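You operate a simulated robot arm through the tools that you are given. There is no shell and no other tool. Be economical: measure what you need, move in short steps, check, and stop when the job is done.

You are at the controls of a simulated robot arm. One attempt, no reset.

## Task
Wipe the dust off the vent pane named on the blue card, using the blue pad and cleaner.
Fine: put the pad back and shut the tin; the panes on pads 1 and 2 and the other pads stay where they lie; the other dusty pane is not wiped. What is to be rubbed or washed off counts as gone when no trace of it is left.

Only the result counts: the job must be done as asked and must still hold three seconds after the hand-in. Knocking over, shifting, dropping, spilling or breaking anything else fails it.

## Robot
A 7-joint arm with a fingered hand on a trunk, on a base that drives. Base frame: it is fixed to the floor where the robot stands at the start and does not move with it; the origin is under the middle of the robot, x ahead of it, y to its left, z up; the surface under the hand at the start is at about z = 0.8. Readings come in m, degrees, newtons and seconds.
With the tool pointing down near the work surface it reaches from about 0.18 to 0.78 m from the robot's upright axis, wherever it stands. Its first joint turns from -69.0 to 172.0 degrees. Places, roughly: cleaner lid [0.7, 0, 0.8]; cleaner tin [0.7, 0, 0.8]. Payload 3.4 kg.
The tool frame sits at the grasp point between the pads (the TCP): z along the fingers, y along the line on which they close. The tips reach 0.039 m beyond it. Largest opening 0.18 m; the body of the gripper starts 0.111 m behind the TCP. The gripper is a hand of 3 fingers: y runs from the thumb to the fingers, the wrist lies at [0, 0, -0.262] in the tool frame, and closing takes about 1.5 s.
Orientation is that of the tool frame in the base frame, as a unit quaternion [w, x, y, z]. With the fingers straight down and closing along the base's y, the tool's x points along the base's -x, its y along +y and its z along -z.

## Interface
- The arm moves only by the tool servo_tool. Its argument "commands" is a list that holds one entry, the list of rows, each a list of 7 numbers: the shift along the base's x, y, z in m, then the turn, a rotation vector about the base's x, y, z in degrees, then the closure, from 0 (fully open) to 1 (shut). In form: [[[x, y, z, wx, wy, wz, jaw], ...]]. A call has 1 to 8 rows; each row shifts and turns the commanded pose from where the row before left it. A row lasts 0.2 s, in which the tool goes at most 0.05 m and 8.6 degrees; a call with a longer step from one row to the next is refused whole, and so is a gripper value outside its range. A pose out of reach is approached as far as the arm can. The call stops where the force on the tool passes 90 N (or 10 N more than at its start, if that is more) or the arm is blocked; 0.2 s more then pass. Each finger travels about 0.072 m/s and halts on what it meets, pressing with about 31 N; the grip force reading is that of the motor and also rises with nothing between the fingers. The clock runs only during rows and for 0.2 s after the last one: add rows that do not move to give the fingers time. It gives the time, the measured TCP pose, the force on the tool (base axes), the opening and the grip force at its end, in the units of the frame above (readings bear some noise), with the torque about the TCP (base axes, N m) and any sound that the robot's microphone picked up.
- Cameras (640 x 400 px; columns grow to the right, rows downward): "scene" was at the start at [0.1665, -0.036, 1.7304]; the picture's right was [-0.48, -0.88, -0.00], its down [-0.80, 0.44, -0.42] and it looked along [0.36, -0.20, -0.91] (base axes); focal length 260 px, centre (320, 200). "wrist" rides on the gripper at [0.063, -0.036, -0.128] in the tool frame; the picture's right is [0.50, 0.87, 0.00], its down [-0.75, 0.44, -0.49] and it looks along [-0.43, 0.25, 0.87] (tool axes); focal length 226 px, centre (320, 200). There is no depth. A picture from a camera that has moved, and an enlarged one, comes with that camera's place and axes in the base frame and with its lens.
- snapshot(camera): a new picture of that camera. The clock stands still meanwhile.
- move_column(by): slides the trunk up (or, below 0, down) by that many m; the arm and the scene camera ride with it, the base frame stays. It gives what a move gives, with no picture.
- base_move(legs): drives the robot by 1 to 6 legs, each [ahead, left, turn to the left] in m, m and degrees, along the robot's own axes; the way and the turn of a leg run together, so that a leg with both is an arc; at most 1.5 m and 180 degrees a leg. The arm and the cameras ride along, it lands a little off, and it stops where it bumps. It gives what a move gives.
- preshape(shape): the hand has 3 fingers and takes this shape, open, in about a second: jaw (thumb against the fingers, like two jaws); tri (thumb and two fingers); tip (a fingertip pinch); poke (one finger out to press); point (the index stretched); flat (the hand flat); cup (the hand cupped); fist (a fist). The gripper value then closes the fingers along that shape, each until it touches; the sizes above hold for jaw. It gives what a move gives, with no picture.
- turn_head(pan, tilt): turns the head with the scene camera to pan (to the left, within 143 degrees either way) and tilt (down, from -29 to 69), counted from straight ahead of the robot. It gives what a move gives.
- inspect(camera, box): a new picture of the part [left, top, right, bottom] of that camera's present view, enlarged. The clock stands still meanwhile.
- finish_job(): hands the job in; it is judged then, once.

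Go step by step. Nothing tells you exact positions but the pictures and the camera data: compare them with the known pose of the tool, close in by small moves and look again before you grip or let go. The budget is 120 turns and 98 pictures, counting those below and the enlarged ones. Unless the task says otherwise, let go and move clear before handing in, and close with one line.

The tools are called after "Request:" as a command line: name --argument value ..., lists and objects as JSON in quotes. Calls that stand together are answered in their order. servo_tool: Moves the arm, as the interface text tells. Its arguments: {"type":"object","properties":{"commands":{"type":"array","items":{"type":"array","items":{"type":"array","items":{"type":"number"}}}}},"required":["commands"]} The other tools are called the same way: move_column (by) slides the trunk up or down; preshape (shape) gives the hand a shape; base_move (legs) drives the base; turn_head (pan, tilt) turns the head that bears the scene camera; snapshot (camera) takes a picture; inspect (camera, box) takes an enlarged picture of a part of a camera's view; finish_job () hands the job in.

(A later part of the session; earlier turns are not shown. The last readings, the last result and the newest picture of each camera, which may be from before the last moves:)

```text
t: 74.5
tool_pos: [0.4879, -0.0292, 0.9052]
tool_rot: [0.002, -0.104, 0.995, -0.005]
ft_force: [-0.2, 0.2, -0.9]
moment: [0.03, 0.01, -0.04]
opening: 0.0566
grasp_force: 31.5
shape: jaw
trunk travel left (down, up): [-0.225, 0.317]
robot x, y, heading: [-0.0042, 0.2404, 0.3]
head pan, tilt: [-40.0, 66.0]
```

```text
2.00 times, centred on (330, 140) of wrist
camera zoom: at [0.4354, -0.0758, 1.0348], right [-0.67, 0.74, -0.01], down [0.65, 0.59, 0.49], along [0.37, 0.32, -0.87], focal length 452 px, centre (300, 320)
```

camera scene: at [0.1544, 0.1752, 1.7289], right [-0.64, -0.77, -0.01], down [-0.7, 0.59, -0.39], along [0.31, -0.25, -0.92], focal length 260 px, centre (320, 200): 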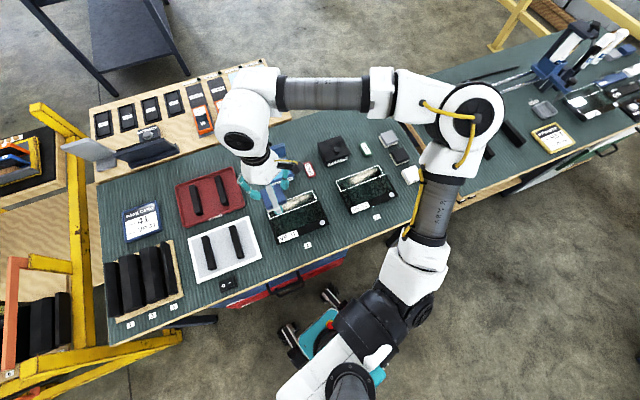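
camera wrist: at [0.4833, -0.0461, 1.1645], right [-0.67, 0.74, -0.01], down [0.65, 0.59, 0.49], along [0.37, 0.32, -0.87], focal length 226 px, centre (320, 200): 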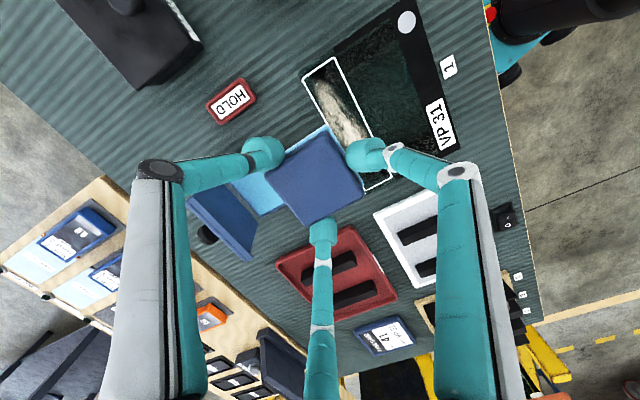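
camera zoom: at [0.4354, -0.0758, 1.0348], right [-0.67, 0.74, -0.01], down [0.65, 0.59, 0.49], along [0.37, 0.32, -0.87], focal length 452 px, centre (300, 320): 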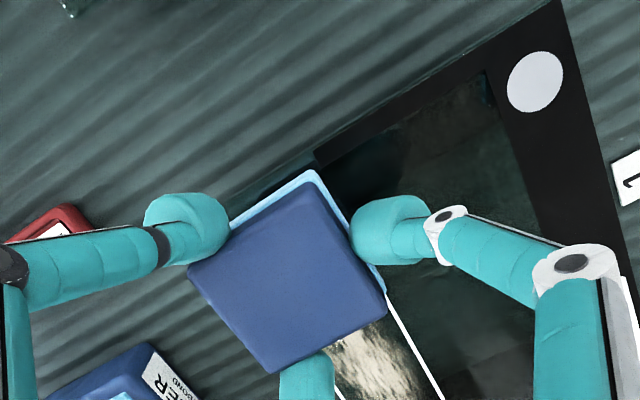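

Well placed over the right end. Lower gently until contact.

Request:
servo_tool --commands '[[[0, 0, -0.004, 0, 0, 0, 0.9], [0, 0, -0.003, 0, 0, 0, 0.9], [0, 0, -0.003, 0, 0, 0, 0.9], [0, 0, 0, 0, 0, 0, 0.9]]]'

Request:
servo_tool --commands '[[[0, 0, -0.003, 0, 0, 0, 0.9], [0, 0, -0.002, 0, 0, 0, 0.9], [0, 0, 0, 0, 0, 0, 0.9]]]'

```text
t: 75.5
tool_pos: [0.4888, -0.0287, 0.8962]
tool_rot: [0.002, -0.103, 0.995, -0.005]
ft_force: [0.0, -1.5, 14.7]
moment: [-0.16, -0.07, -0.05]
opening: 0.0573
grasp_force: 31.2
shape: jaw
trunk travel left (down, up): [-0.225, 0.317]
robot x, y, heading: [-0.0012, 0.2414, 0.2]
head pan, tilt: [-40.0, 66.0]
```

```text
t: 76.3
tool_pos: [0.4883, -0.0269, 0.894]
tool_rot: [0.005, -0.104, 0.995, -0.005]
ft_force: [-1.7, -2.6, 45.0]
moment: [-0.31, -0.15, -0.08]
opening: 0.059
grasp_force: 31.1
shape: jaw
trunk travel left (down, up): [-0.225, 0.317]
robot x, y, heading: [-0.0023, 0.243, 0.5]
head pan, tilt: [-40.0, 66.0]
```

Contact at z≈0.896 (45 N is too much). Ease off to around 10 N and make the first stroke to the left end.

Request:
servo_tool --commands '[[[0, 0, 0.006, 0, 0, 0, 0.9], [0.0061, 0.0191, 0, 0, 0, 0, 0.9], [0.0061, 0.0191, 0, 0, 0, 0, 0.9], [0.0061, 0.0191, 0, 0, 0, 0, 0.9], [0.0061, 0.0191, 0, 0, 0, 0, 0.9], [0.0061, 0.0191, 0, 0, 0, 0, 0.9], [0.0061, 0.0191, 0, 0, 0, 0, 0.9], [0.0061, 0.0191, 0, 0, 0, 0, 0.9]]]'

Request:
inspect --camera "scene" --box '[240, 160, 340, 240]'

```text
t: 78.1
tool_pos: [0.5342, 0.1068, 0.8957]
tool_rot: [0.0, -0.104, 0.995, -0.004]
ft_force: [0.8, -0.7, 0.9]
moment: [0.01, -0.04, 0.0]
opening: 0.0586
grasp_force: 30.6
shape: jaw
trunk travel left (down, up): [-0.225, 0.317]
robot x, y, heading: [-0.0061, 0.2462, 0.4]
head pan, tilt: [-40.0, 66.0]
```

```text
5.00 times, centred on (290, 200) of scene
camera zoom: at [0.1557, 0.1959, 1.7294], right [-0.64, -0.77, 0.0], down [-0.7, 0.59, -0.4], along [0.31, -0.26, -0.92], focal length 1298 px, centre (470, 200)
```

zoom: 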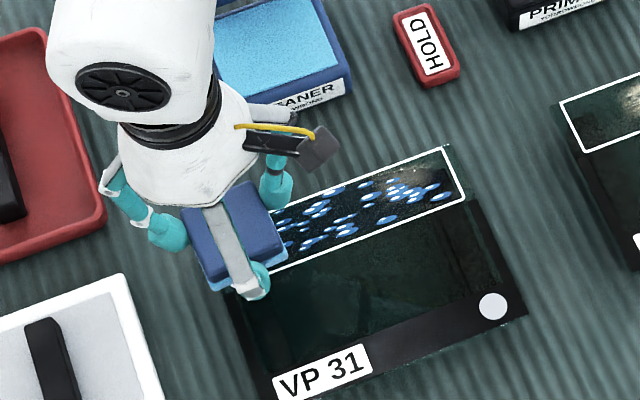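

It works: dust turned into patches. Repeat strokes with a bit more pressure and small sideways offsets.

Request:
servo_tool --commands '[[[0.004, -0.001, -0.0025, 0, 0, 0, 0.9], [-0.0061, -0.0191, 0, 0, 0, 0, 0.9], [-0.0061, -0.0191, 0, 0, 0, 0, 0.9], [-0.0061, -0.0191, 0, 0, 0, 0, 0.9], [-0.0061, -0.0191, 0, 0, 0, 0, 0.9], [-0.0061, -0.0191, 0, 0, 0, 0, 0.9], [-0.0061, -0.0191, 0, 0, 0, 0, 0.9], [-0.0061, -0.0191, 0, 0, 0, 0, 0.9]]]'

Request:
servo_tool --commands '[[[-0.009, 0.0025, 0, 0, 0, 0, 0.9], [0.0061, 0.0191, 0, 0, 0, 0, 0.9], [0.0061, 0.0191, 0, 0, 0, 0, 0.9], [0.0061, 0.0191, 0, 0, 0, 0, 0.9], [0.0061, 0.0191, 0, 0, 0, 0, 0.9], [0.0061, 0.0191, 0, 0, 0, 0, 0.9], [0.0061, 0.0191, 0, 0, 0, 0, 0.9], [0.0061, 0.0191, 0, 0, 0, 0, 0.9]]]'

Request:
inspect --camera "scene" --box '[240, 160, 340, 240]'

```text
t: 79.9
tool_pos: [0.4912, -0.0302, 0.8941]
tool_rot: [0.002, -0.104, 0.995, -0.005]
ft_force: [1.6, 5.4, 22.4]
moment: [0.15, -0.11, 0.03]
opening: 0.0574
grasp_force: 30.7
shape: jaw
trunk travel left (down, up): [-0.225, 0.317]
robot x, y, heading: [-0.0046, 0.2397, 0.3]
head pan, tilt: [-40.0, 66.0]
```

```text
t: 81.7
tool_pos: [0.5274, 0.1066, 0.894]
tool_rot: [0.0, -0.103, 0.995, -0.005]
ft_force: [-1.5, -3.3, 15.2]
moment: [-0.21, 0.0, -0.02]
opening: 0.0585
grasp_force: 31.0
shape: jaw
trunk travel left (down, up): [-0.225, 0.317]
robot x, y, heading: [0.0004, 0.243, 0.2]
head pan, tilt: [-40.0, 66.0]
```

```text
5.00 times, centred on (290, 200) of scene
camera zoom: at [0.1523, 0.1953, 1.7298], right [-0.64, -0.77, 0.0], down [-0.7, 0.59, -0.4], along [0.31, -0.26, -0.92], focal length 1298 px, centre (470, 200)
```

zoom: 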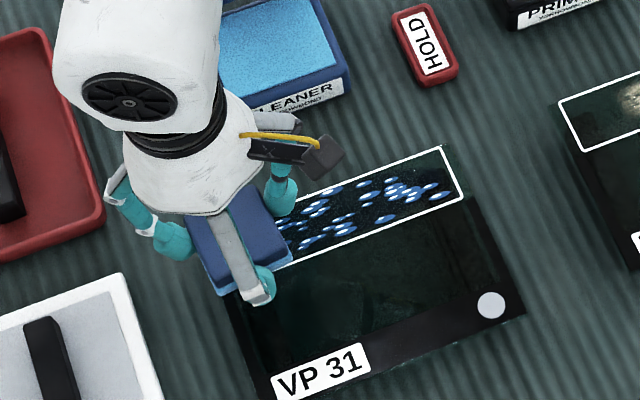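

Most dust is gone; blue beads of cleaner remain. Lift clear to check the whole strip.

Request:
servo_tool --commands '[[[0, 0, 0.03, 0, 0, 0, 0.9], [-0.03, 0.02, 0.04, 0, 0, 0, 0.9], [-0.04, 0.02, 0.04, 0, 0, 0, 0.9], [-0.04, 0.02, 0.02, 0, 0, 0, 0.9], [-0.04, 0.02, 0, 0, 0, 0, 0.9], [0, 0, 0, 0, 0, 0, 0.9]]]'

Request:
inspect --camera "scene" --box '[250, 170, 340, 230]'

Request:
snapshot --camera "wrist"

```text
refused: row 2 steps farther than a row can; nothing moved
```

```text
6.67 times, centred on (295, 200) of scene
camera zoom: at [0.1523, 0.1953, 1.7298], right [-0.64, -0.77, 0.0], down [-0.7, 0.59, -0.4], along [0.31, -0.26, -0.92], focal length 1731 px, centre (487, 200)
```

zoom: 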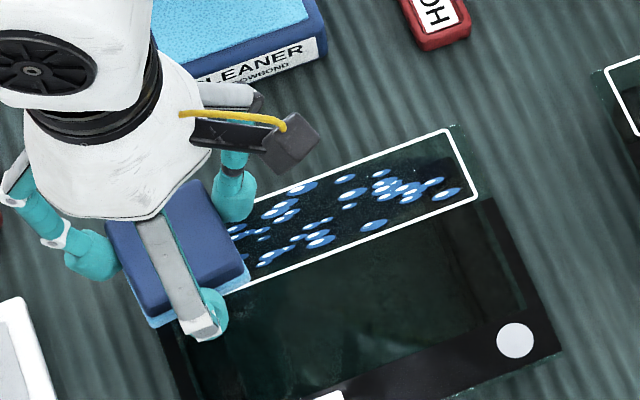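

```text
25 pictures are left
camera wrist: at [0.4739, 0.0597, 1.0236], right [-0.67, 0.74, -0.01], down [0.65, 0.59, 0.49], along [0.37, 0.32, -0.87], focal length 226 px, centre (320, 200)
```

wrist: 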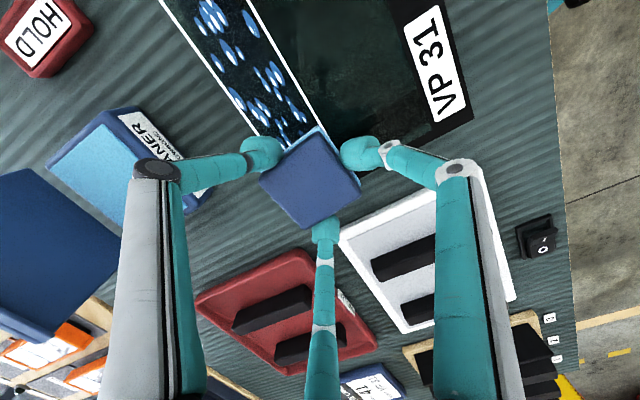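

Request:
servo_tool --commands '[[[0, 0, 0.03, 0, 0, 0, 0.9], [-0.02, 0.01, 0.04, 0, 0, 0, 0.9], [-0.03, 0.01, 0.03, 0, 0, 0, 0.9], [-0.04, 0.02, 0.01, 0, 0, 0, 0.9], [-0.04, 0.02, 0, 0, 0, 0, 0.9], [0, 0, 0, 0, 0, 0, 0.9]]]'

Request:
inspect --camera "scene" --box '[250, 170, 340, 230]'

```text
t: 83.1
tool_pos: [0.3969, 0.1635, 1.0015]
tool_rot: [0.001, -0.103, 0.995, -0.004]
ft_force: [-0.1, -0.9, -0.2]
moment: [-0.01, 0.01, -0.01]
opening: 0.0576
grasp_force: 31.2
shape: jaw
trunk travel left (down, up): [-0.225, 0.317]
robot x, y, heading: [-0.0016, 0.2401, 0.2]
head pan, tilt: [-40.0, 66.0]
```

```text
6.67 times, centred on (295, 200) of scene
camera zoom: at [0.1547, 0.1962, 1.7295], right [-0.64, -0.77, 0.0], down [-0.7, 0.58, -0.4], along [0.31, -0.26, -0.92], focal length 1731 px, centre (487, 200)
```

zoom: 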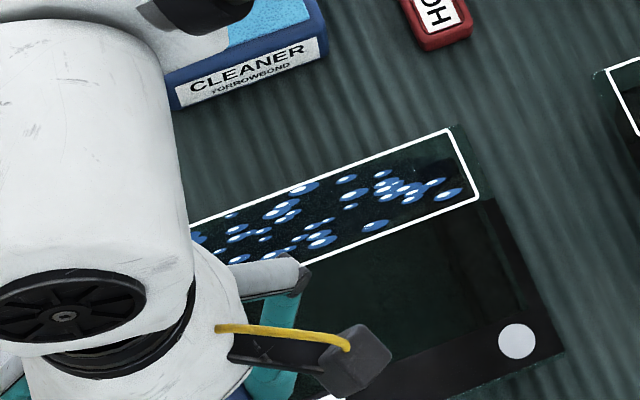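

Left end is hidden by the hand; move off to the right (towards the pad's home) and look.

Request:
servo_tool --commands '[[[0, -0.03, 0.03, 0, 0, 0, 0.9], [0, -0.04, 0.02, 0, 0, 0, 0.9], [0, -0.048, 0, 0, 0, 0, 0.9], [0, -0.048, 0, 0, 0, 0, 0.9], [0, -0.048, 0, 0, 0, 0, 0.9], [0, -0.048, 0, 0, 0, 0, 0.9], [0, -0.048, 0, 0, 0, 0, 0.9], [0, -0.048, 0, 0, 0, 0, 0.9]]]'

Request:
inspect --camera "scene" --box '[240, 160, 348, 232]'

```text
t: 84.9
tool_pos: [0.396, -0.1927, 1.0523]
tool_rot: [0.0, -0.104, 0.995, -0.003]
ft_force: [-0.2, 0.2, -0.2]
moment: [0.03, -0.01, -0.05]
opening: 0.0571
grasp_force: 31.3
shape: jaw
trunk travel left (down, up): [-0.225, 0.317]
robot x, y, heading: [-0.0046, 0.2436, 0.2]
head pan, tilt: [-40.0, 66.0]
```

```text
5.56 times, centred on (294, 196) of scene
camera zoom: at [0.1519, 0.1891, 1.7297], right [-0.64, -0.77, 0.0], down [-0.7, 0.59, -0.4], along [0.31, -0.25, -0.92], focal length 1443 px, centre (464, 222)
```

zoom: 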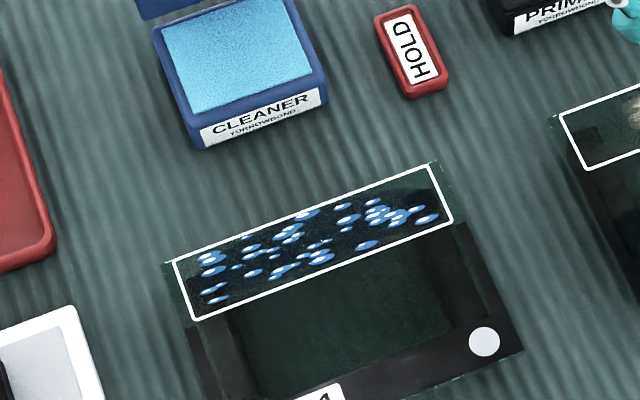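

Request:
inspect --camera "scene" --box '[268, 185, 328, 225]'

```text
10.00 times, centred on (298, 205) of scene
camera zoom: at [0.1519, 0.1891, 1.7297], right [-0.64, -0.77, 0.0], down [-0.7, 0.59, -0.4], along [0.31, -0.25, -0.92], focal length 2597 px, centre (540, 150)
```

zoom: 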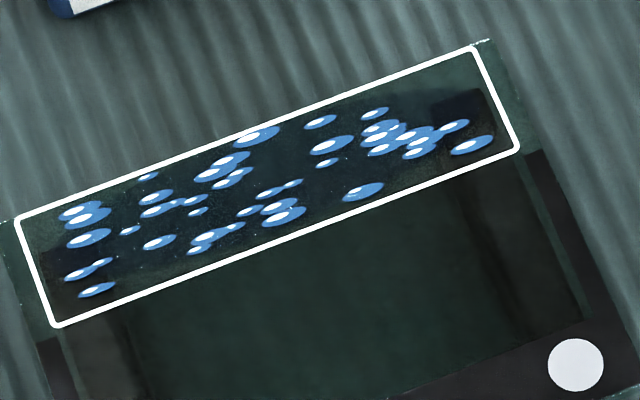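

Faint specks may remain, so I'll go back for more passes over the whole strip.

Request:
servo_tool --commands '[[[0.024, 0.041, 0, 0, 0, 0, 0.9], [0.023, 0.041, 0, 0, 0, 0, 0.9], [0.023, 0.041, 0, 0, 0, 0, 0.9], [0.023, 0.041, -0.01, 0, 0, 0, 0.9], [0, 0, -0.045, 0, 0, 0, 0.9], [0, 0, -0.045, 0, 0, 0, 0.9], [0, 0, -0.04, 0, 0, 0, 0.9], [0, 0, 0, 0, 0, 0, 0.9]]]'

```text
t: 86.7
tool_pos: [0.4857, -0.0262, 0.916]
tool_rot: [0.002, -0.105, 0.994, -0.006]
ft_force: [-0.1, 0.1, -1.3]
moment: [0.01, 0.01, -0.02]
opening: 0.0569
grasp_force: 31.2
shape: jaw
trunk travel left (down, up): [-0.225, 0.317]
robot x, y, heading: [-0.0007, 0.2415, 0.4]
head pan, tilt: [-40.0, 66.0]
```

Request:
servo_tool --commands '[[[0, -0.006, -0.012, 0, 0, 0, 0.9], [0, 0, -0.006, 0, 0, 0, 0.9], [0, 0, -0.003, 0, 0, 0, 0.9], [0, 0, 0, 0, 0, 0, 0.9]]]'

```text
t: 87.7
tool_pos: [0.4889, -0.0335, 0.8946]
tool_rot: [0.001, -0.105, 0.994, -0.005]
ft_force: [-2.0, -0.5, 6.8]
moment: [-0.11, -0.02, -0.02]
opening: 0.057
grasp_force: 31.0
shape: jaw
trunk travel left (down, up): [-0.225, 0.317]
robot x, y, heading: [0.0007, 0.2413, 0.3]
head pan, tilt: [-40.0, 66.0]
```

Request:
servo_tool --commands '[[[0.006, -0.002, -0.0015, 0, 0, 0, 0.9], [0.0064, 0.02, 0, 0, 0, 0, 0.9], [0.0064, 0.02, 0, 0, 0, 0, 0.9], [0.0064, 0.02, 0, 0, 0, 0, 0.9], [0.0064, 0.02, 0, 0, 0, 0, 0.9], [0.0064, 0.02, 0, 0, 0, 0, 0.9], [0.0064, 0.02, 0, 0, 0, 0, 0.9], [0.0064, 0.02, 0, 0, 0, 0, 0.9]]]'

Request:
servo_tool --commands '[[[-0.006, 0.002, 0, 0, 0, 0, 0.9], [-0.0064, -0.02, 0, 0, 0, 0, 0.9], [-0.0064, -0.02, 0, 0, 0, 0, 0.9], [-0.0064, -0.02, 0, 0, 0, 0, 0.9], [-0.0064, -0.02, 0, 0, 0, 0, 0.9], [-0.0064, -0.02, 0, 0, 0, 0, 0.9], [-0.0064, -0.02, 0, 0, 0, 0, 0.9], [-0.0064, -0.02, 0, 0, 0, 0, 0.9]]]'

Request:
servo_tool --commands '[[[-0.007, 0.002, 0, 0, 0, 0, 0.9], [0.0064, 0.02, 0, 0, 0, 0, 0.9], [0.0064, 0.02, 0, 0, 0, 0, 0.9], [0.0064, 0.02, 0, 0, 0, 0, 0.9], [0.0064, 0.02, 0, 0, 0, 0, 0.9], [0.0064, 0.02, 0, 0, 0, 0, 0.9], [0.0064, 0.02, 0, 0, 0, 0, 0.9], [0.0064, 0.02, 0, 0, 0, 0, 0.9]]]'

Request:
servo_tool --commands '[[[0.007, -0.002, 0, 0, 0, 0, 0.9], [-0.0064, -0.02, 0, 0, 0, 0, 0.9], [-0.0064, -0.02, 0, 0, 0, 0, 0.9], [-0.0064, -0.02, 0, 0, 0, 0, 0.9], [-0.0064, -0.02, 0, 0, 0, 0, 0.9], [-0.0064, -0.02, 0, 0, 0, 0, 0.9], [-0.0064, -0.02, 0, 0, 0, 0, 0.9], [-0.0064, -0.02, 0, 0, 0, 0, 0.9]]]'

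Request:
servo_tool --commands '[[[0, 0, 0.03, 0, 0, 0, 0.9], [0, -0.01, 0.04, 0, 0, 0, 0.9], [-0.01, -0.03, 0.03, 0, 0, 0, 0.9], [-0.02, -0.04, 0.02, 0, 0, 0, 0.9], [-0.02, -0.04, 0.02, 0, 0, 0, 0.9], [-0.02, -0.04, 0, 0, 0, 0, 0.9], [-0.02, -0.04, 0, 0, 0, 0, 0.9], [0, 0, 0, 0, 0, 0, 0.9]]]'

Request:
inspect --camera "scene" --box '[268, 185, 328, 225]'

```text
t: 89.5
tool_pos: [0.5392, 0.1047, 0.892]
tool_rot: [0.002, -0.104, 0.995, -0.005]
ft_force: [-3.3, -5.5, 27.4]
moment: [-0.53, 0.01, -0.09]
opening: 0.0577
grasp_force: 31.3
shape: jaw
trunk travel left (down, up): [-0.225, 0.317]
robot x, y, heading: [-0.0015, 0.2409, 0.2]
head pan, tilt: [-40.0, 66.0]
```

```text
t: 91.3
tool_pos: [0.4892, -0.0337, 0.8927]
tool_rot: [0.001, -0.104, 0.995, -0.006]
ft_force: [0.3, 2.9, 15.5]
moment: [0.12, -0.08, -0.02]
opening: 0.0561
grasp_force: 30.9
shape: jaw
trunk travel left (down, up): [-0.225, 0.317]
robot x, y, heading: [-0.0042, 0.242, 0.3]
head pan, tilt: [-40.0, 66.0]
```

```text
t: 93.1
tool_pos: [0.5269, 0.1095, 0.8917]
tool_rot: [0.002, -0.104, 0.995, -0.004]
ft_force: [-1.2, -3.6, 16.2]
moment: [-0.24, -0.05, -0.01]
opening: 0.056
grasp_force: 31.1
shape: jaw
trunk travel left (down, up): [-0.225, 0.317]
robot x, y, heading: [-0.0034, 0.2408, 0.5]
head pan, tilt: [-40.0, 66.0]
```

```text
t: 94.9
tool_pos: [0.4904, -0.0341, 0.8931]
tool_rot: [0.001, -0.105, 0.994, -0.004]
ft_force: [0.3, 2.1, 9.1]
moment: [0.05, -0.03, -0.01]
opening: 0.0555
grasp_force: 30.8
shape: jaw
trunk travel left (down, up): [-0.225, 0.317]
robot x, y, heading: [-0.0012, 0.2446, 0.2]
head pan, tilt: [-40.0, 66.0]
```

```text
t: 96.7
tool_pos: [0.4011, -0.2324, 1.0313]
tool_rot: [-0.001, -0.105, 0.994, -0.004]
ft_force: [-0.7, 0.3, 0.3]
moment: [-0.01, 0.05, -0.01]
opening: 0.055
grasp_force: 31.1
shape: jaw
trunk travel left (down, up): [-0.225, 0.317]
robot x, y, heading: [0.0001, 0.2371, 0.3]
head pan, tilt: [-40.0, 66.0]
```

```text
10.00 times, centred on (298, 205) of scene
camera zoom: at [0.1537, 0.1916, 1.7295], right [-0.64, -0.77, 0.0], down [-0.7, 0.59, -0.4], along [0.31, -0.25, -0.92], focal length 2597 px, centre (540, 150)
```

zoom: 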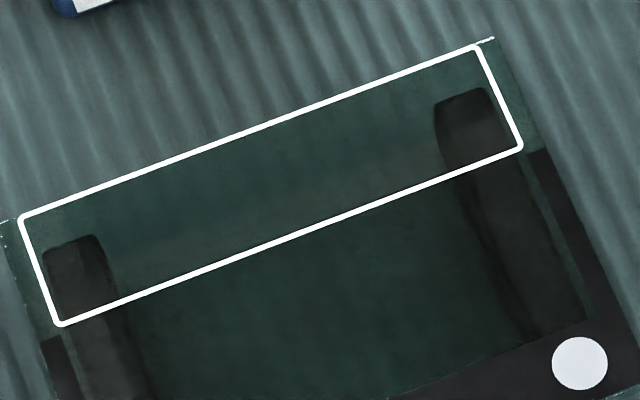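

The strip is completely clean now. Next, bring the pad home: drive the base back right first.

Request:
servo_tool --commands '[[[0, 0.03, 0.01, 0, 0, 0, 0.9], [0, 0.04, 0.01, 0, 0, 0, 0.9], [0, 0.03, 0.01, 0, 0, 0, 0.9], [0, 0, 0, 0, 0, 0, 0.9]]]'

Request:
base_move --legs '[[0, -0.24, 0]]'

Request:
servo_tool --commands '[[[-0.03, 0, -0.02, 0, 0, 0, 0.9], [-0.03, 0, -0.01, 0, 0, 0, 0.9], [-0.03, 0, 0, 0, 0, 0, 0.9], [-0.03, 0, 0, 0, 0, 0, 0.9], [0, 0, 0, 0, 0, 0, 0.9]]]'

Request:
snapshot --camera "wrist"

```text
t: 97.7
tool_pos: [0.4009, -0.1355, 1.0595]
tool_rot: [0.0, -0.103, 0.995, -0.004]
ft_force: [0.2, 0.7, -1.0]
moment: [-0.04, 0.03, -0.01]
opening: 0.0551
grasp_force: 30.9
shape: jaw
trunk travel left (down, up): [-0.225, 0.317]
robot x, y, heading: [-0.0035, 0.2393, 0.1]
head pan, tilt: [-40.0, 66.0]
```

```text
t: 99.5
tool_pos: [0.401, -0.36, 1.0638]
tool_rot: [0.0, -0.103, 0.995, -0.009]
ft_force: [0.8, 0.6, -1.0]
moment: [0.02, 0.0, -0.03]
opening: 0.0553
grasp_force: 31.2
shape: jaw
trunk travel left (down, up): [-0.225, 0.317]
robot x, y, heading: [-0.002, 0.0111, 0.2]
head pan, tilt: [-40.0, 66.0]
```

```text
t: 100.7
tool_pos: [0.2814, -0.3628, 1.0338]
tool_rot: [0.0, -0.103, 0.995, -0.008]
ft_force: [0.0, -0.1, -0.3]
moment: [0.01, 0.0, -0.03]
opening: 0.0549
grasp_force: 30.4
shape: jaw
trunk travel left (down, up): [-0.225, 0.317]
robot x, y, heading: [-0.0062, 0.0074, 0.1]
head pan, tilt: [-40.0, 66.0]
```

```text
20 pictures are left
camera wrist: at [0.2276, -0.4083, 1.1624], right [-0.67, 0.74, -0.01], down [0.65, 0.59, 0.48], along [0.37, 0.32, -0.87], focal length 226 px, centre (320, 200)
```

wrist: 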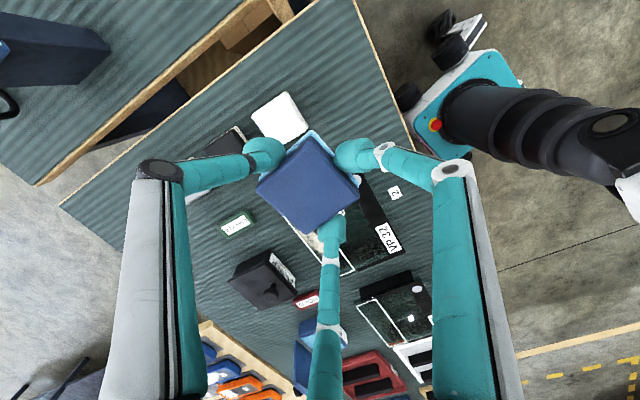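

Go to the same pre-grasp pose as before (0.2238, -0.3872, 0.963) so I can compare the pictures.

Request:
servo_tool --commands '[[[-0.03, -0.012, -0.02, 0, 0, 0, 0.9], [-0.0276, -0.0124, -0.03, 0, 0, 0, 0.9], [0, 0, -0.0206, 0, 0, 0, 0.9], [0, 0, 0, 0, 0, 0, 0.9]]]'

Request:
snapshot --camera "wrist"

```text
t: 101.7
tool_pos: [0.2223, -0.3871, 0.9633]
tool_rot: [0.002, -0.104, 0.995, -0.009]
ft_force: [-0.6, -0.7, -1.4]
moment: [-0.01, 0.02, 0.01]
opening: 0.055
grasp_force: 30.9
shape: jaw
trunk travel left (down, up): [-0.225, 0.317]
robot x, y, heading: [0.0032, 0.0078, 0.3]
head pan, tilt: [-40.0, 66.0]
```

```text
19 pictures are left
camera wrist: at [0.1688, -0.432, 1.0924], right [-0.67, 0.74, -0.02], down [0.65, 0.59, 0.49], along [0.37, 0.31, -0.87], focal length 226 px, centre (320, 200)
```

wrist: 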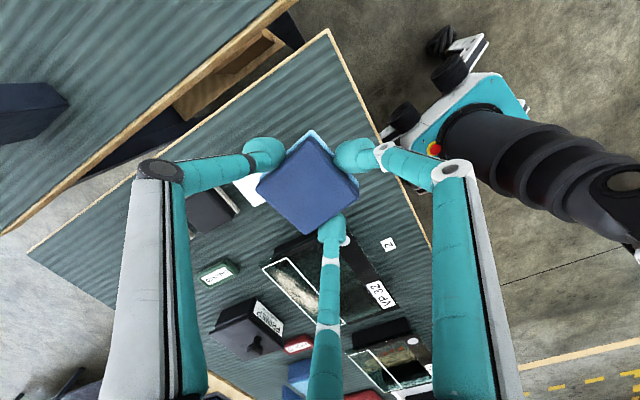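

The view matches the earlier one, so positions agree. The pad has turned about 11° in the grip and shifted slightly; I'll counter-turn the hand, correct, and lower halfway for a check.

Request:
servo_tool --commands '[[[-0.003, 0.002, -0.02, 0, 0, -5.5, 0.9], [-0.003, 0.0016, -0.03, 0, 0, -5.5, 0.9], [0, 0, -0.03, 0, 0, 0, 0.9], [0, 0, 0, 0, 0, 0, 0.9]]]'

Request:
inspect --camera "wrist" --box '[200, 60, 460, 260]'

Request:
turn_head --pan -55 --tilt 69

Request:
inspect --camera "scene" --box '[310, 160, 400, 230]'

```text
t: 102.7
tool_pos: [0.2155, -0.3812, 0.8825]
tool_rot: [0.0, -0.007, 1.0, -0.01]
ft_force: [-0.1, 0.5, -0.3]
moment: [0.01, 0.02, -0.02]
opening: 0.0549
grasp_force: 30.9
shape: jaw
trunk travel left (down, up): [-0.225, 0.317]
robot x, y, heading: [-0.0023, 0.0103, 0.3]
head pan, tilt: [-40.0, 66.0]
```

```text
2.00 times, centred on (330, 160) of wrist
camera zoom: at [0.1541, -0.4158, 1.0121], right [-0.51, 0.86, -0.02], down [0.75, 0.46, 0.48], along [0.42, 0.24, -0.87], focal length 452 px, centre (300, 280)
```

zoom: 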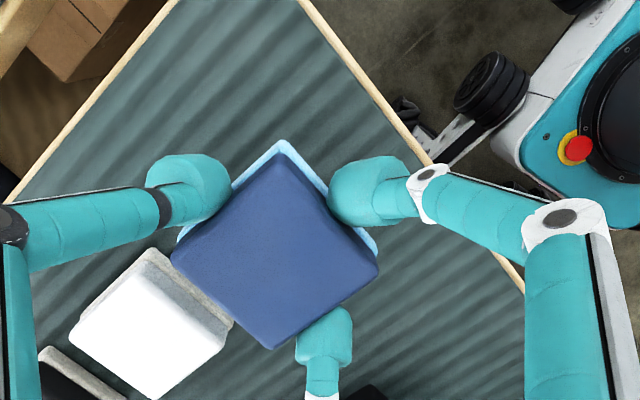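

```text
t: 103.4
tool_pos: [0.216, -0.3804, 0.8821]
tool_rot: [0.0, -0.008, 1.0, -0.01]
ft_force: [-0.4, 0.9, -0.8]
moment: [0.06, 0.04, 0.0]
opening: 0.0549
grasp_force: 30.5
shape: jaw
trunk travel left (down, up): [-0.225, 0.317]
robot x, y, heading: [-0.0039, 0.0087, 0.2]
head pan, tilt: [-55.0, 68.8]
```

```text
5.71 times, centred on (355, 195) of scene
camera zoom: at [0.1384, -0.0474, 1.7271], right [-0.82, -0.58, 0.0], down [-0.54, 0.76, -0.36], along [0.21, -0.29, -0.93], focal length 1484 px, centre (120, 229)
```

zoom: 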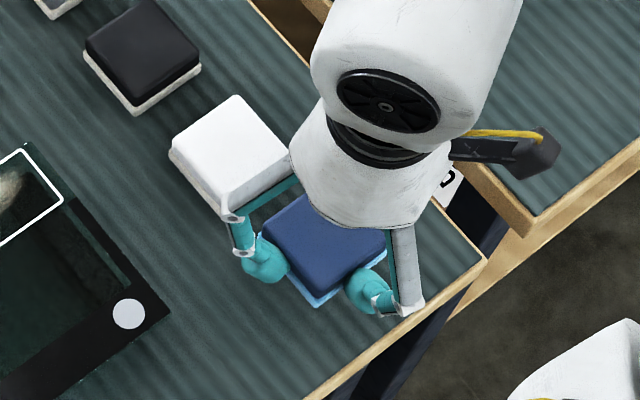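

The pad is squared up with its neighbours and close to its home spot. Apply a small correction and lower to contact.

Request:
servo_tool --commands '[[[-0.001, -0.002, -0.012, 0, 0, 0, 0.9], [0, 0, -0.01, 0, 0, 0, 0.9], [0, 0, -0.003, 0, 0, 0, 0.9], [0, 0, -0.002, 0, 0, 0, 0.9], [0, 0, 0, 0, 0, 0, 0.9]]]'

```text
t: 104.6
tool_pos: [0.2145, -0.3828, 0.8571]
tool_rot: [-0.001, -0.007, 1.0, -0.01]
ft_force: [0.3, -0.2, -1.1]
moment: [0.01, -0.02, -0.01]
opening: 0.0548
grasp_force: 31.0
shape: jaw
trunk travel left (down, up): [-0.225, 0.317]
robot x, y, heading: [-0.0029, 0.0069, 0.2]
head pan, tilt: [-55.0, 68.8]
```

Request:
servo_tool --commands '[[[0, 0, -0.002, 0, 0, 0, 0.9], [0, 0, -0.002, 0, 0, 0, 0.9], [0, 0, 0, 0, 0, 0, 0.9]]]'

Request:
servo_tool --commands '[[[0, 0, -0.001, 0, 0, 0, 0.9], [0, 0, -0.001, 0, 0, 0, 0.9], [0, 0, 0, 0, 0, 0, 0.9]]]'

Request:
inspect --camera "scene" --box '[310, 160, 400, 230]'

```text
t: 105.4
tool_pos: [0.2139, -0.3818, 0.8526]
tool_rot: [0.0, -0.007, 1.0, -0.009]
ft_force: [-0.5, 0.4, -0.5]
moment: [0.0, 0.0, 0.0]
opening: 0.0549
grasp_force: 31.0
shape: jaw
trunk travel left (down, up): [-0.225, 0.317]
robot x, y, heading: [-0.0032, 0.0086, 0.5]
head pan, tilt: [-55.0, 68.8]
```

```text
t: 106.2
tool_pos: [0.2156, -0.3833, 0.8497]
tool_rot: [0.0, -0.008, 1.0, -0.01]
ft_force: [-0.8, 0.8, -0.7]
moment: [-0.01, 0.05, 0.03]
opening: 0.055
grasp_force: 31.1
shape: jaw
trunk travel left (down, up): [-0.225, 0.317]
robot x, y, heading: [-0.0037, 0.008, 0.2]
head pan, tilt: [-55.0, 68.8]
```

```text
5.71 times, centred on (355, 195) of scene
camera zoom: at [0.1386, -0.0475, 1.727], right [-0.82, -0.58, 0.0], down [-0.54, 0.76, -0.36], along [0.21, -0.29, -0.93], focal length 1484 px, centre (120, 229)
```

zoom: 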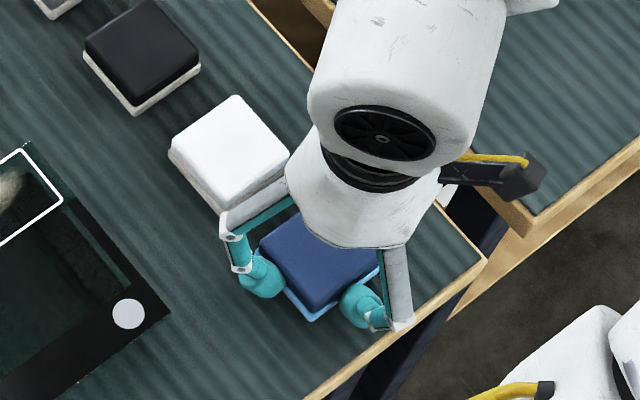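

Position matches the home spot. Keep lowering in 1 mm steps until it touches.

Request:
servo_tool --commands '[[[-0.001, 0, -0.001, 0, 0, 0, 0.9], [0, 0, -0.001, 0, 0, 0, 0.9], [0, 0, 0, 0, 0, 0, 0.9]]]'

Request:
servo_tool --commands '[[[0, 0, -0.001, 0, 0, 0, 0.9], [0, 0, -0.001, 0, 0, 0, 0.9], [0, 0, 0, 0, 0, 0, 0.9]]]'

```text
t: 107.0
tool_pos: [0.2138, -0.3835, 0.8483]
tool_rot: [0.001, -0.007, 1.0, -0.01]
ft_force: [-0.3, 0.0, 0.7]
moment: [-0.03, -0.04, -0.01]
opening: 0.0549
grasp_force: 31.2
shape: jaw
trunk travel left (down, up): [-0.225, 0.317]
robot x, y, heading: [-0.0063, 0.0103, 0.6]
head pan, tilt: [-55.0, 68.8]
```

```text
t: 107.8
tool_pos: [0.2134, -0.3817, 0.8474]
tool_rot: [0.001, -0.008, 1.0, -0.01]
ft_force: [-2.1, -3.5, 23.4]
moment: [-0.16, -0.09, -0.08]
opening: 0.0554
grasp_force: 30.9
shape: jaw
trunk travel left (down, up): [-0.225, 0.317]
robot x, y, heading: [-0.0023, 0.0113, 0.1]
head pan, tilt: [-55.0, 68.8]
```

Contact. Ease off a little, release, and rise straight up.

Request:
servo_tool --commands '[[[0, 0, 0.0025, 0, 0, 0, 0.8], [0, 0, 0, 0, 0, 0, 0.65], [0, 0, 0, 0, 0, 0, 0.55], [0, 0, 0, 0, 0, 0, 0.5], [0, 0, 0, 0, 0, 0, 0.5], [0, 0, 0.02, 0, 0, 0, 0.5], [0, 0, 0.04, 0, 0, 0, 0.5], [0, 0, 0.04, 0, 0, 0, 0.5]]]'

Request:
inspect --camera "wrist" --box '[190, 40, 450, 240]'

Request:
inspect --camera "scene" --box '[310, 160, 400, 230]'

```text
t: 109.6
tool_pos: [0.2135, -0.3807, 0.9495]
tool_rot: [0.0, -0.008, 1.0, -0.008]
ft_force: [-0.6, -0.6, 0.0]
moment: [-0.04, 0.0, 0.0]
opening: 0.0895
grasp_force: 0.0
shape: jaw
trunk travel left (down, up): [-0.225, 0.317]
robot x, y, heading: [-0.0046, 0.0107, 0.2]
head pan, tilt: [-55.0, 68.8]
```

```text
2.00 times, centred on (320, 140) of wrist
camera zoom: at [0.1523, -0.4151, 1.0792], right [-0.51, 0.86, -0.02], down [0.75, 0.46, 0.48], along [0.42, 0.24, -0.87], focal length 452 px, centre (320, 320)
```

zoom: 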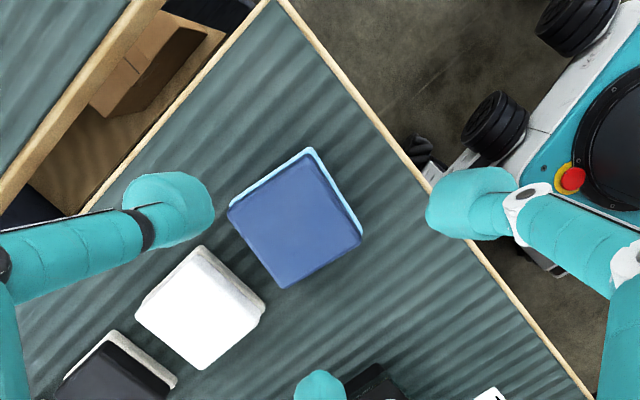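

```text
5.71 times, centred on (355, 195) of scene
camera zoom: at [0.1361, -0.0453, 1.7274], right [-0.82, -0.58, 0.0], down [-0.54, 0.76, -0.36], along [0.21, -0.29, -0.93], focal length 1484 px, centre (120, 229)
```

zoom: 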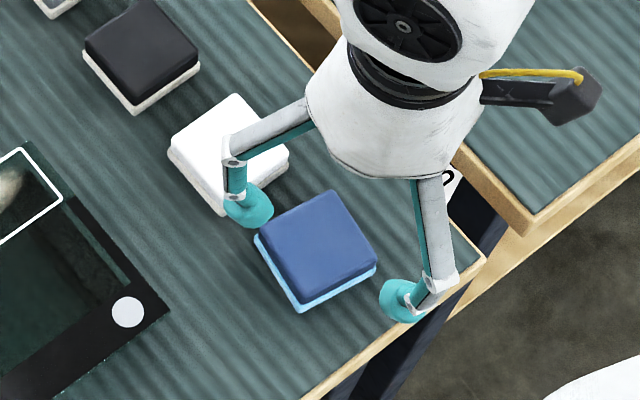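

On release the pad turned ~8° and moved ~7 mm toward the white one. I'll regrip it centred and in line with its present pose, then set it exactly.

Request:
servo_tool --commands '[[[0.0125, -0.0093, 0, 0, 0, 3, 0.45], [0, 0, -0.03, 0, 0, 0, 0.45], [0, 0, -0.03, 0, 0, 0, 0.45], [0, 0, -0.02, 0, 0, 0, 0.45], [0, 0, -0.012, 0, 0, 0, 0.45], [0, 0, 0, 0, 0, 0, 0.45]]]'

Request:
inspect --camera "wrist" --box '[200, 60, 460, 260]'

```text
t: 111.0
tool_pos: [0.2273, -0.3899, 0.8583]
tool_rot: [0.0, -0.035, 0.999, -0.009]
ft_force: [0.2, -0.4, 0.4]
moment: [0.0, -0.01, 0.02]
opening: 0.0986
grasp_force: 0.0
shape: jaw
trunk travel left (down, up): [-0.225, 0.317]
robot x, y, heading: [-0.0013, 0.0073, 0.1]
head pan, tilt: [-55.0, 68.8]
```

```text
2.00 times, centred on (330, 160) of wrist
camera zoom: at [0.1682, -0.4275, 0.9876], right [-0.56, 0.83, -0.02], down [0.72, 0.49, 0.48], along [0.41, 0.26, -0.88], focal length 452 px, centre (300, 280)
```

zoom: 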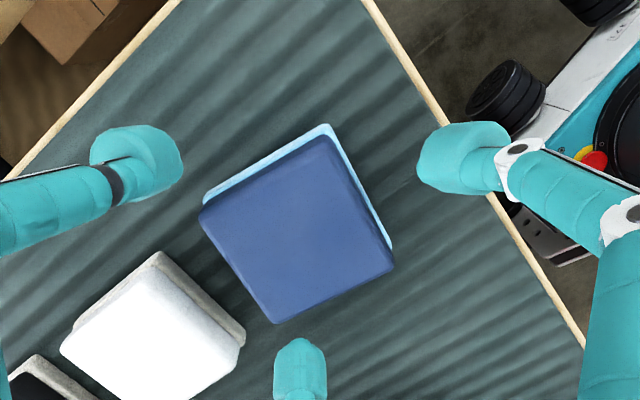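

Well centred. Grip, lift a few mm, turn +8°, shift −7 mm in x, lower again.

Request:
servo_tool --commands '[[[0, 0, 0, 0, 0, 0, 0.6], [0, 0, 0, 0, 0, 0, 0.8], [0, 0, 0, 0, 0, 0, 0.85], [0, 0, 0, 0, 0, 0, 0.85], [0, 0, 0.006, 0, 0, 0, 0.85], [-0.003, 0, 0, 0, 0, 4, 0.85], [-0.003, 0, 0, 0, 0, 4, 0.85], [0, 0, 0, 0, 0, 0, 0.85]]]'

Request:
inspect --camera "wrist" --box '[200, 60, 460, 260]'

```text
t: 112.8
tool_pos: [0.221, -0.3919, 0.8631]
tool_rot: [0.002, -0.104, 0.994, -0.01]
ft_force: [-0.8, -0.1, -1.2]
moment: [-0.02, -0.02, 0.02]
opening: 0.0585
grasp_force: 31.2
shape: jaw
trunk travel left (down, up): [-0.225, 0.317]
robot x, y, heading: [-0.0006, 0.0095, 0.4]
head pan, tilt: [-55.0, 68.8]
```

```text
2.00 times, centred on (330, 160) of wrist
camera zoom: at [0.168, -0.4373, 0.9931], right [-0.67, 0.74, -0.02], down [0.65, 0.59, 0.48], along [0.37, 0.31, -0.88], focal length 452 px, centre (300, 280)
```

zoom: 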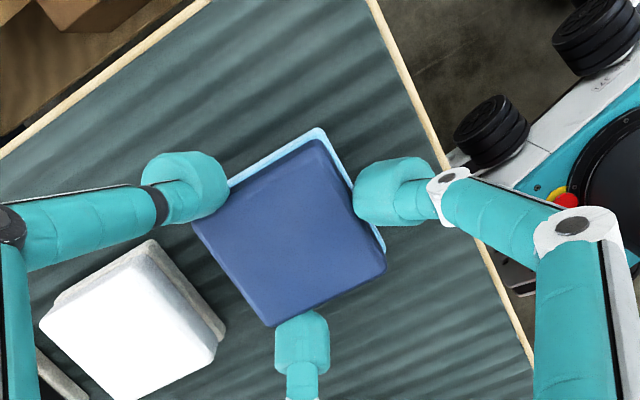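

This matches the original grip picture almost exactly. Lower and release.

Request:
servo_tool --commands '[[[-0.001, 0.0015, -0.003, 0, 0, 0, 0.85], [0, 0, -0.002, 0, 0, 0, 0.85], [0, 0, 0, 0, 0, 0, 0.85]]]'

Request:
servo_tool --commands '[[[0, 0, -0.001, 0, 0, 0, 0.8], [0, 0, 0, 0, 0, 0, 0.62], [0, 0, 0, 0, 0, 0, 0.55], [0, 0, 0, 0, 0, 0, 0.45], [0, 0, 0, 0, 0, 0, 0.45], [0, 0, 0.03, 0, 0, 0, 0.45], [0, 0, 0.04, 0, 0, 0, 0.45], [0, 0, 0.04, 0, 0, 0, 0.45]]]'

Request:
snapshot --camera "wrist"

```text
t: 113.6
tool_pos: [0.2185, -0.3909, 0.8586]
tool_rot: [0.0, -0.104, 0.995, -0.01]
ft_force: [0.2, -0.3, -0.3]
moment: [0.01, -0.02, 0.01]
opening: 0.0585
grasp_force: 31.2
shape: jaw
trunk travel left (down, up): [-0.225, 0.317]
robot x, y, heading: [-0.0021, 0.0114, 0.0]
head pan, tilt: [-55.0, 68.8]
```

```text
t: 115.4
tool_pos: [0.2223, -0.3901, 0.969]
tool_rot: [0.001, -0.104, 0.995, -0.008]
ft_force: [0.4, 1.0, -0.4]
moment: [-0.01, -0.01, 0.01]
opening: 0.0984
grasp_force: 0.1
shape: jaw
trunk travel left (down, up): [-0.225, 0.317]
robot x, y, heading: [0.0003, 0.0076, 0.1]
head pan, tilt: [-55.0, 68.8]
```

```text
11 pictures are left
camera wrist: at [0.1685, -0.4362, 1.0974], right [-0.67, 0.74, -0.02], down [0.65, 0.59, 0.48], along [0.37, 0.31, -0.87], focal length 226 px, centre (320, 200)
```

wrist: 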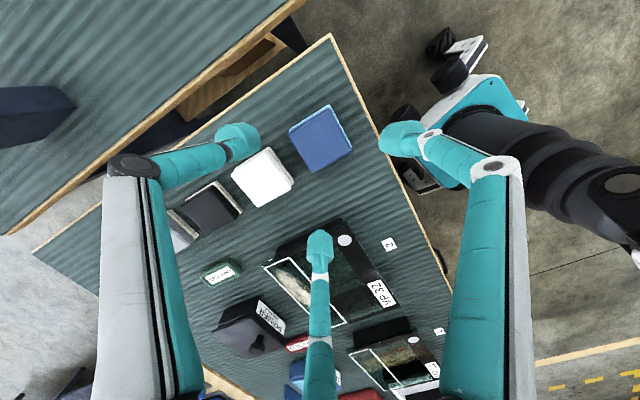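

The pad sits as at the start. Now shut the tin: go high over to behind the lid, with fingers closed.

Request:
servo_tool --commands '[[[0, 0, 0.04, 0, 0, 0, 0.6], [0.03, 0.02, 0.03, 0, 0, 0, 0.8], [0.037, 0.026, 0.01, 0, 0, 0, 1], [0.037, 0.026, 0.01, 0, 0, 0, 1], [0.037, 0.026, 0, 0, 0, -4, 1], [0.037, 0.026, 0, 0, 0, -4, 1], [0.037, 0.026, 0, 0, 0, -4, 1], [0.037, 0.026, 0, 0, 0, -4, 1]]]'

Request:
servo_tool --commands '[[[0.037, 0.026, 0, 0, 0, -4, 1], [0.037, 0.026, 0, 0, 0, -4, 1], [0.037, 0.026, 0, 0, 0, -4, 1], [0.037, 0.026, 0, 0, 0, -4, 1], [0.037, 0.026, 0, 0, 0, -4, 1], [0.037, 0.026, 0, 0, 0, 0, 1], [0.037, 0.026, 0, 0, 0, 0, 1], [0.03, 0.026, 0, 0, 0, 0, 1]]]'

```text
t: 117.2
tool_pos: [0.4739, -0.2105, 1.0567]
tool_rot: [-0.001, 0.037, 0.999, -0.009]
ft_force: [0.1, -0.1, -0.6]
moment: [-0.04, 0.06, 0.0]
opening: 0.0
grasp_force: 30.6
shape: jaw
trunk travel left (down, up): [-0.225, 0.317]
robot x, y, heading: [-0.0032, 0.0093, 0.1]
head pan, tilt: [-55.0, 68.8]
```

```text
t: 119.0
tool_pos: [0.6308, -0.1365, 1.049]
tool_rot: [-0.003, 0.211, 0.977, -0.009]
ft_force: [0.0, -0.4, 0.1]
moment: [0.0, 0.01, -0.03]
opening: 0.0
grasp_force: 31.1
shape: jaw
out of reach, approached as far as the arm can: row 4, 5, 6, 7, 8
trunk travel left (down, up): [-0.225, 0.317]
robot x, y, heading: [0.0018, 0.0114, 0.2]
head pan, tilt: [-55.0, 68.8]
```

Stuck at a joint limit; more negative yaw worked here before, so turn toward −48° and continue.

Request:
servo_tool --commands '[[[0, 0, 0, 0, 0, -8, 1], [0, 0, 0, 0, 0, -8, 1], [0, 0, 0, 0, 0, -8, 1], [0.02, 0.025, 0, 0, 0, 0, 1], [0.025, 0.025, 0, 0, 0, 0, 1], [0.025, 0.025, 0, 0, 0, 0, 1], [0.025, 0.025, 0, 0, 0, 0, 1], [0.025, 0.025, 0, 0, 0, 0, 1]]]'

Request:
turn_head --pan -40 --tilt 66

Request:
snapshot --camera "scene"

```text
t: 120.8
tool_pos: [0.6473, -0.1535, 1.0398]
tool_rot: [-0.004, 0.407, 0.914, -0.008]
ft_force: [0.6, -0.1, 0.4]
moment: [0.04, 0.0, 0.0]
opening: 0.0
grasp_force: 30.7
shape: jaw
out of reach, approached as far as the arm can: row 3, 4, 5, 6, 7, 8
trunk travel left (down, up): [-0.225, 0.317]
robot x, y, heading: [-0.0054, 0.0082, 0.3]
head pan, tilt: [-55.0, 68.8]
```

```text
t: 121.6
tool_pos: [0.6476, -0.1536, 1.0407]
tool_rot: [-0.005, 0.407, 0.913, -0.009]
ft_force: [0.0, 0.4, -0.4]
moment: [0.0, 0.01, 0.02]
opening: 0.0001
grasp_force: 31.1
shape: jaw
trunk travel left (down, up): [-0.225, 0.317]
robot x, y, heading: [-0.0049, 0.0035, 0.3]
head pan, tilt: [-40.0, 66.0]
```

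```text
10 pictures are left
camera scene: at [0.1571, -0.0373, 1.7294], right [-0.64, -0.77, 0.0], down [-0.7, 0.59, -0.4], along [0.31, -0.26, -0.92], focal length 260 px, centre (320, 200)
```

scene: 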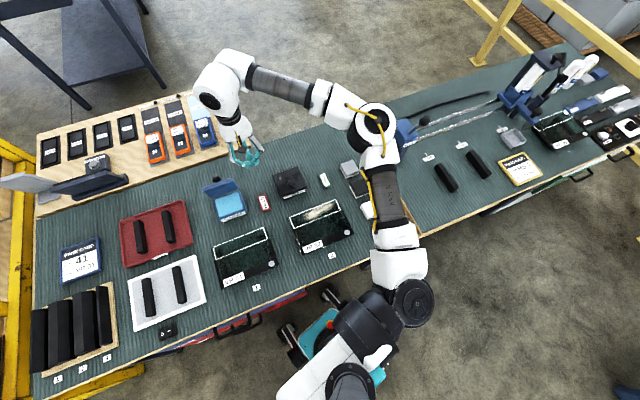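

The arm is in an awkward configuration. I'll retrace the route that worked at the start: yaw 0 at (0.60, -0.19, 1.16), then left.

Request:
servo_tool --commands '[[[-0.01, -0.01, 0.03, 0, 0, 8, 1], [-0.01, -0.01, 0.03, 0, 0, 8, 1], [-0.01, -0.01, 0.03, 0, 0, 8, 1], [-0.01, -0.01, 0.03, 0, 0, 8, 1], [0, 0, 0, 0, 0, 8, 1], [0, 0, 0, 0, 0, 8, 1]]]'

Request:
servo_tool --commands '[[[0.005, 0.04, 0, 0, 0, 0, 1], [0.005, 0.04, 0, 0, 0, 0, 1], [0.005, 0.04, -0.01, 0, 0, 0, 1], [0.005, 0.03, -0.02, 0, 0, 0, 1], [0, 0.02, -0.02, 0, 0, 0, 1], [0, 0, 0, 0, 0, 0, 1]]]'

```text
t: 123.0
tool_pos: [0.6067, -0.1928, 1.1615]
tool_rot: [0.0, 0.0, 1.0, -0.009]
ft_force: [-0.5, -0.2, -0.4]
moment: [0.0, -0.06, 0.04]
opening: 0.0
grasp_force: 31.0
shape: jaw
trunk travel left (down, up): [-0.225, 0.317]
robot x, y, heading: [-0.0014, 0.0071, 0.2]
head pan, tilt: [-40.0, 66.0]
```

```text
t: 124.4
tool_pos: [0.5751, -0.1031, 1.0958]
tool_rot: [-0.001, 0.001, 1.0, -0.009]
ft_force: [0.5, 0.6, 0.5]
moment: [0.02, -0.02, 0.0]
opening: 0.0002
grasp_force: 30.6
shape: jaw
out of reach, approached as far as the arm can: row 1, 2, 3, 4, 5
trunk travel left (down, up): [-0.225, 0.317]
robot x, y, heading: [-0.0012, 0.0099, 0.0]
head pan, tilt: [-40.0, 66.0]
```

I'll use the base instead: drive left 0.2 m and forward 0.06 m (the bench edge recedes that way), which earlier freed the wrist.

Request:
base_move --legs '[[0, 0.2, 0], [0.06, 0, 0]]'

Request:
servo_tool --commands '[[[0.03, 0.0, 0, 0, 0, 0, 1], [0.03, -0.01, 0, 0, 0, 0, 1], [0.03, -0.02, 0, 0, 0, 0, 1], [0.025, -0.03, 0, 0, 0, 0, 1], [0, 0, 0, 0, 0, 0, 1]]]'

```text
t: 126.6
tool_pos: [0.6368, 0.0952, 1.0946]
tool_rot: [-0.001, 0.001, 1.0, -0.009]
ft_force: [0.6, -0.4, 0.5]
moment: [0.02, 0.07, -0.01]
opening: 0.0002
grasp_force: 30.8
shape: jaw
trunk travel left (down, up): [-0.225, 0.317]
robot x, y, heading: [0.0557, 0.2078, 0.0]
head pan, tilt: [-40.0, 66.0]
```

```text
t: 127.8
tool_pos: [0.7078, 0.0198, 1.0995]
tool_rot: [0.003, 0.001, 1.0, -0.01]
ft_force: [-0.2, 0.3, -0.2]
moment: [0.01, -0.01, 0.01]
opening: 0.0
grasp_force: 31.1
shape: jaw
out of reach, approached as far as the arm can: row 1, 2, 3
trunk travel left (down, up): [-0.225, 0.317]
robot x, y, heading: [0.0574, 0.2078, 0.3]
head pan, tilt: [-40.0, 66.0]
```

Request:
servo_tool --commands '[[[0.015, -0.02, 0, 0, 0, 0, 1], [0.02, -0.01, -0.01, 0, 0, 0, 1], [0.02, 0, -0.02, 0, 0, 0, 1], [0, 0, -0.02, 0, 0, 0, 1], [0, 0, -0.02, 0, 0, 0, 1], [0, 0, 0, 0, 0, 0, 1]]]'

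Request:
snapshot --camera "wrist"

Request:
inspect --camera "scene" --box '[200, 120, 340, 220]'

```text
t: 129.2
tool_pos: [0.7442, -0.0235, 1.039]
tool_rot: [0.002, 0.002, 1.0, -0.011]
ft_force: [0.4, 0.3, -0.2]
moment: [-0.04, -0.02, -0.01]
opening: 0.0
grasp_force: 31.1
shape: jaw
out of reach, approached as far as the arm can: row 2, 3
trunk travel left (down, up): [-0.225, 0.317]
robot x, y, heading: [0.0579, 0.2061, 0.1]
head pan, tilt: [-40.0, 66.0]
```

```text
9 pictures are left
camera wrist: at [0.6823, -0.0563, 1.1692], right [-0.5, 0.87, -0.02], down [0.75, 0.44, 0.49], along [0.43, 0.23, -0.87], focal length 226 px, centre (320, 200)
```

wrist: 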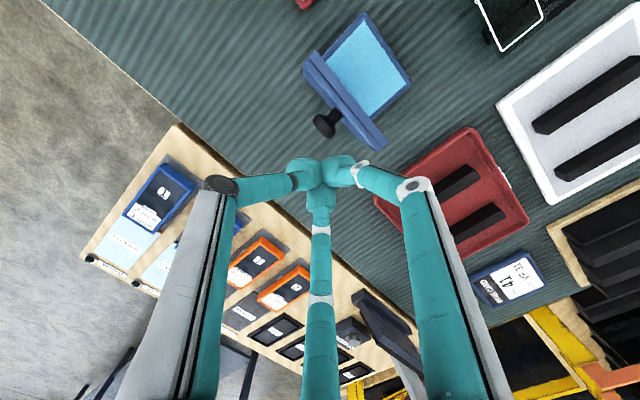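

```text
4.00 times, centred on (270, 170) of scene
camera zoom: at [0.216, 0.1612, 1.7295], right [-0.64, -0.77, 0.0], down [-0.7, 0.59, -0.4], along [0.31, -0.26, -0.92], focal length 1039 px, centre (520, 320)
```

zoom: 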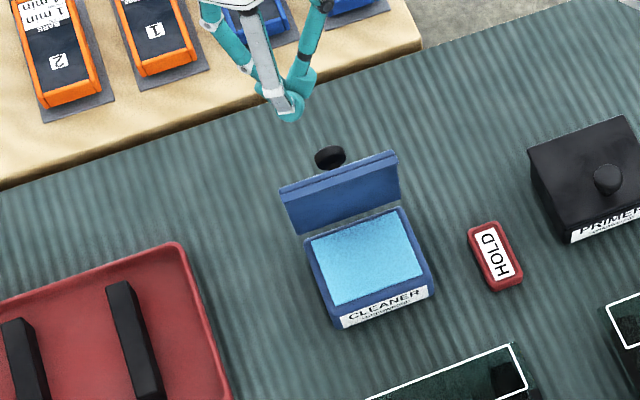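

The fingers are behind the lid. Step left past the knob, drop behind the lid's rim and push it forward.

Request:
servo_tool --commands '[[[0, 0.018, 0, 0, 0, 0, 1], [0, 0.018, -0.01, 0, 0, 0, 1], [0, 0, -0.04, 0, 0, 0, 1], [0, 0, -0.034, 0, 0, 0, 1], [0, 0, 0, 0, 0, 0, 1]]]'

Request:
inspect --camera "scene" --box '[200, 120, 340, 220]'

```text
t: 130.4
tool_pos: [0.7407, 0.0065, 0.9568]
tool_rot: [0.002, 0.001, 1.0, -0.011]
ft_force: [-0.6, -0.5, -0.6]
moment: [0.02, 0.01, -0.01]
opening: 0.0
grasp_force: 30.5
shape: jaw
out of reach, approached as far as the arm can: row 2
trunk travel left (down, up): [-0.225, 0.317]
robot x, y, heading: [0.0549, 0.2116, 0.3]
head pan, tilt: [-40.0, 66.0]
```

```text
4.00 times, centred on (270, 170) of scene
camera zoom: at [0.2154, 0.161, 1.7296], right [-0.64, -0.77, 0.0], down [-0.7, 0.59, -0.4], along [0.31, -0.26, -0.92], focal length 1039 px, centre (520, 320)
```

zoom: 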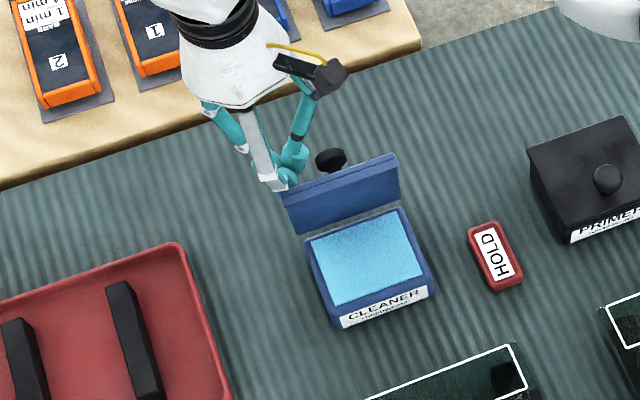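

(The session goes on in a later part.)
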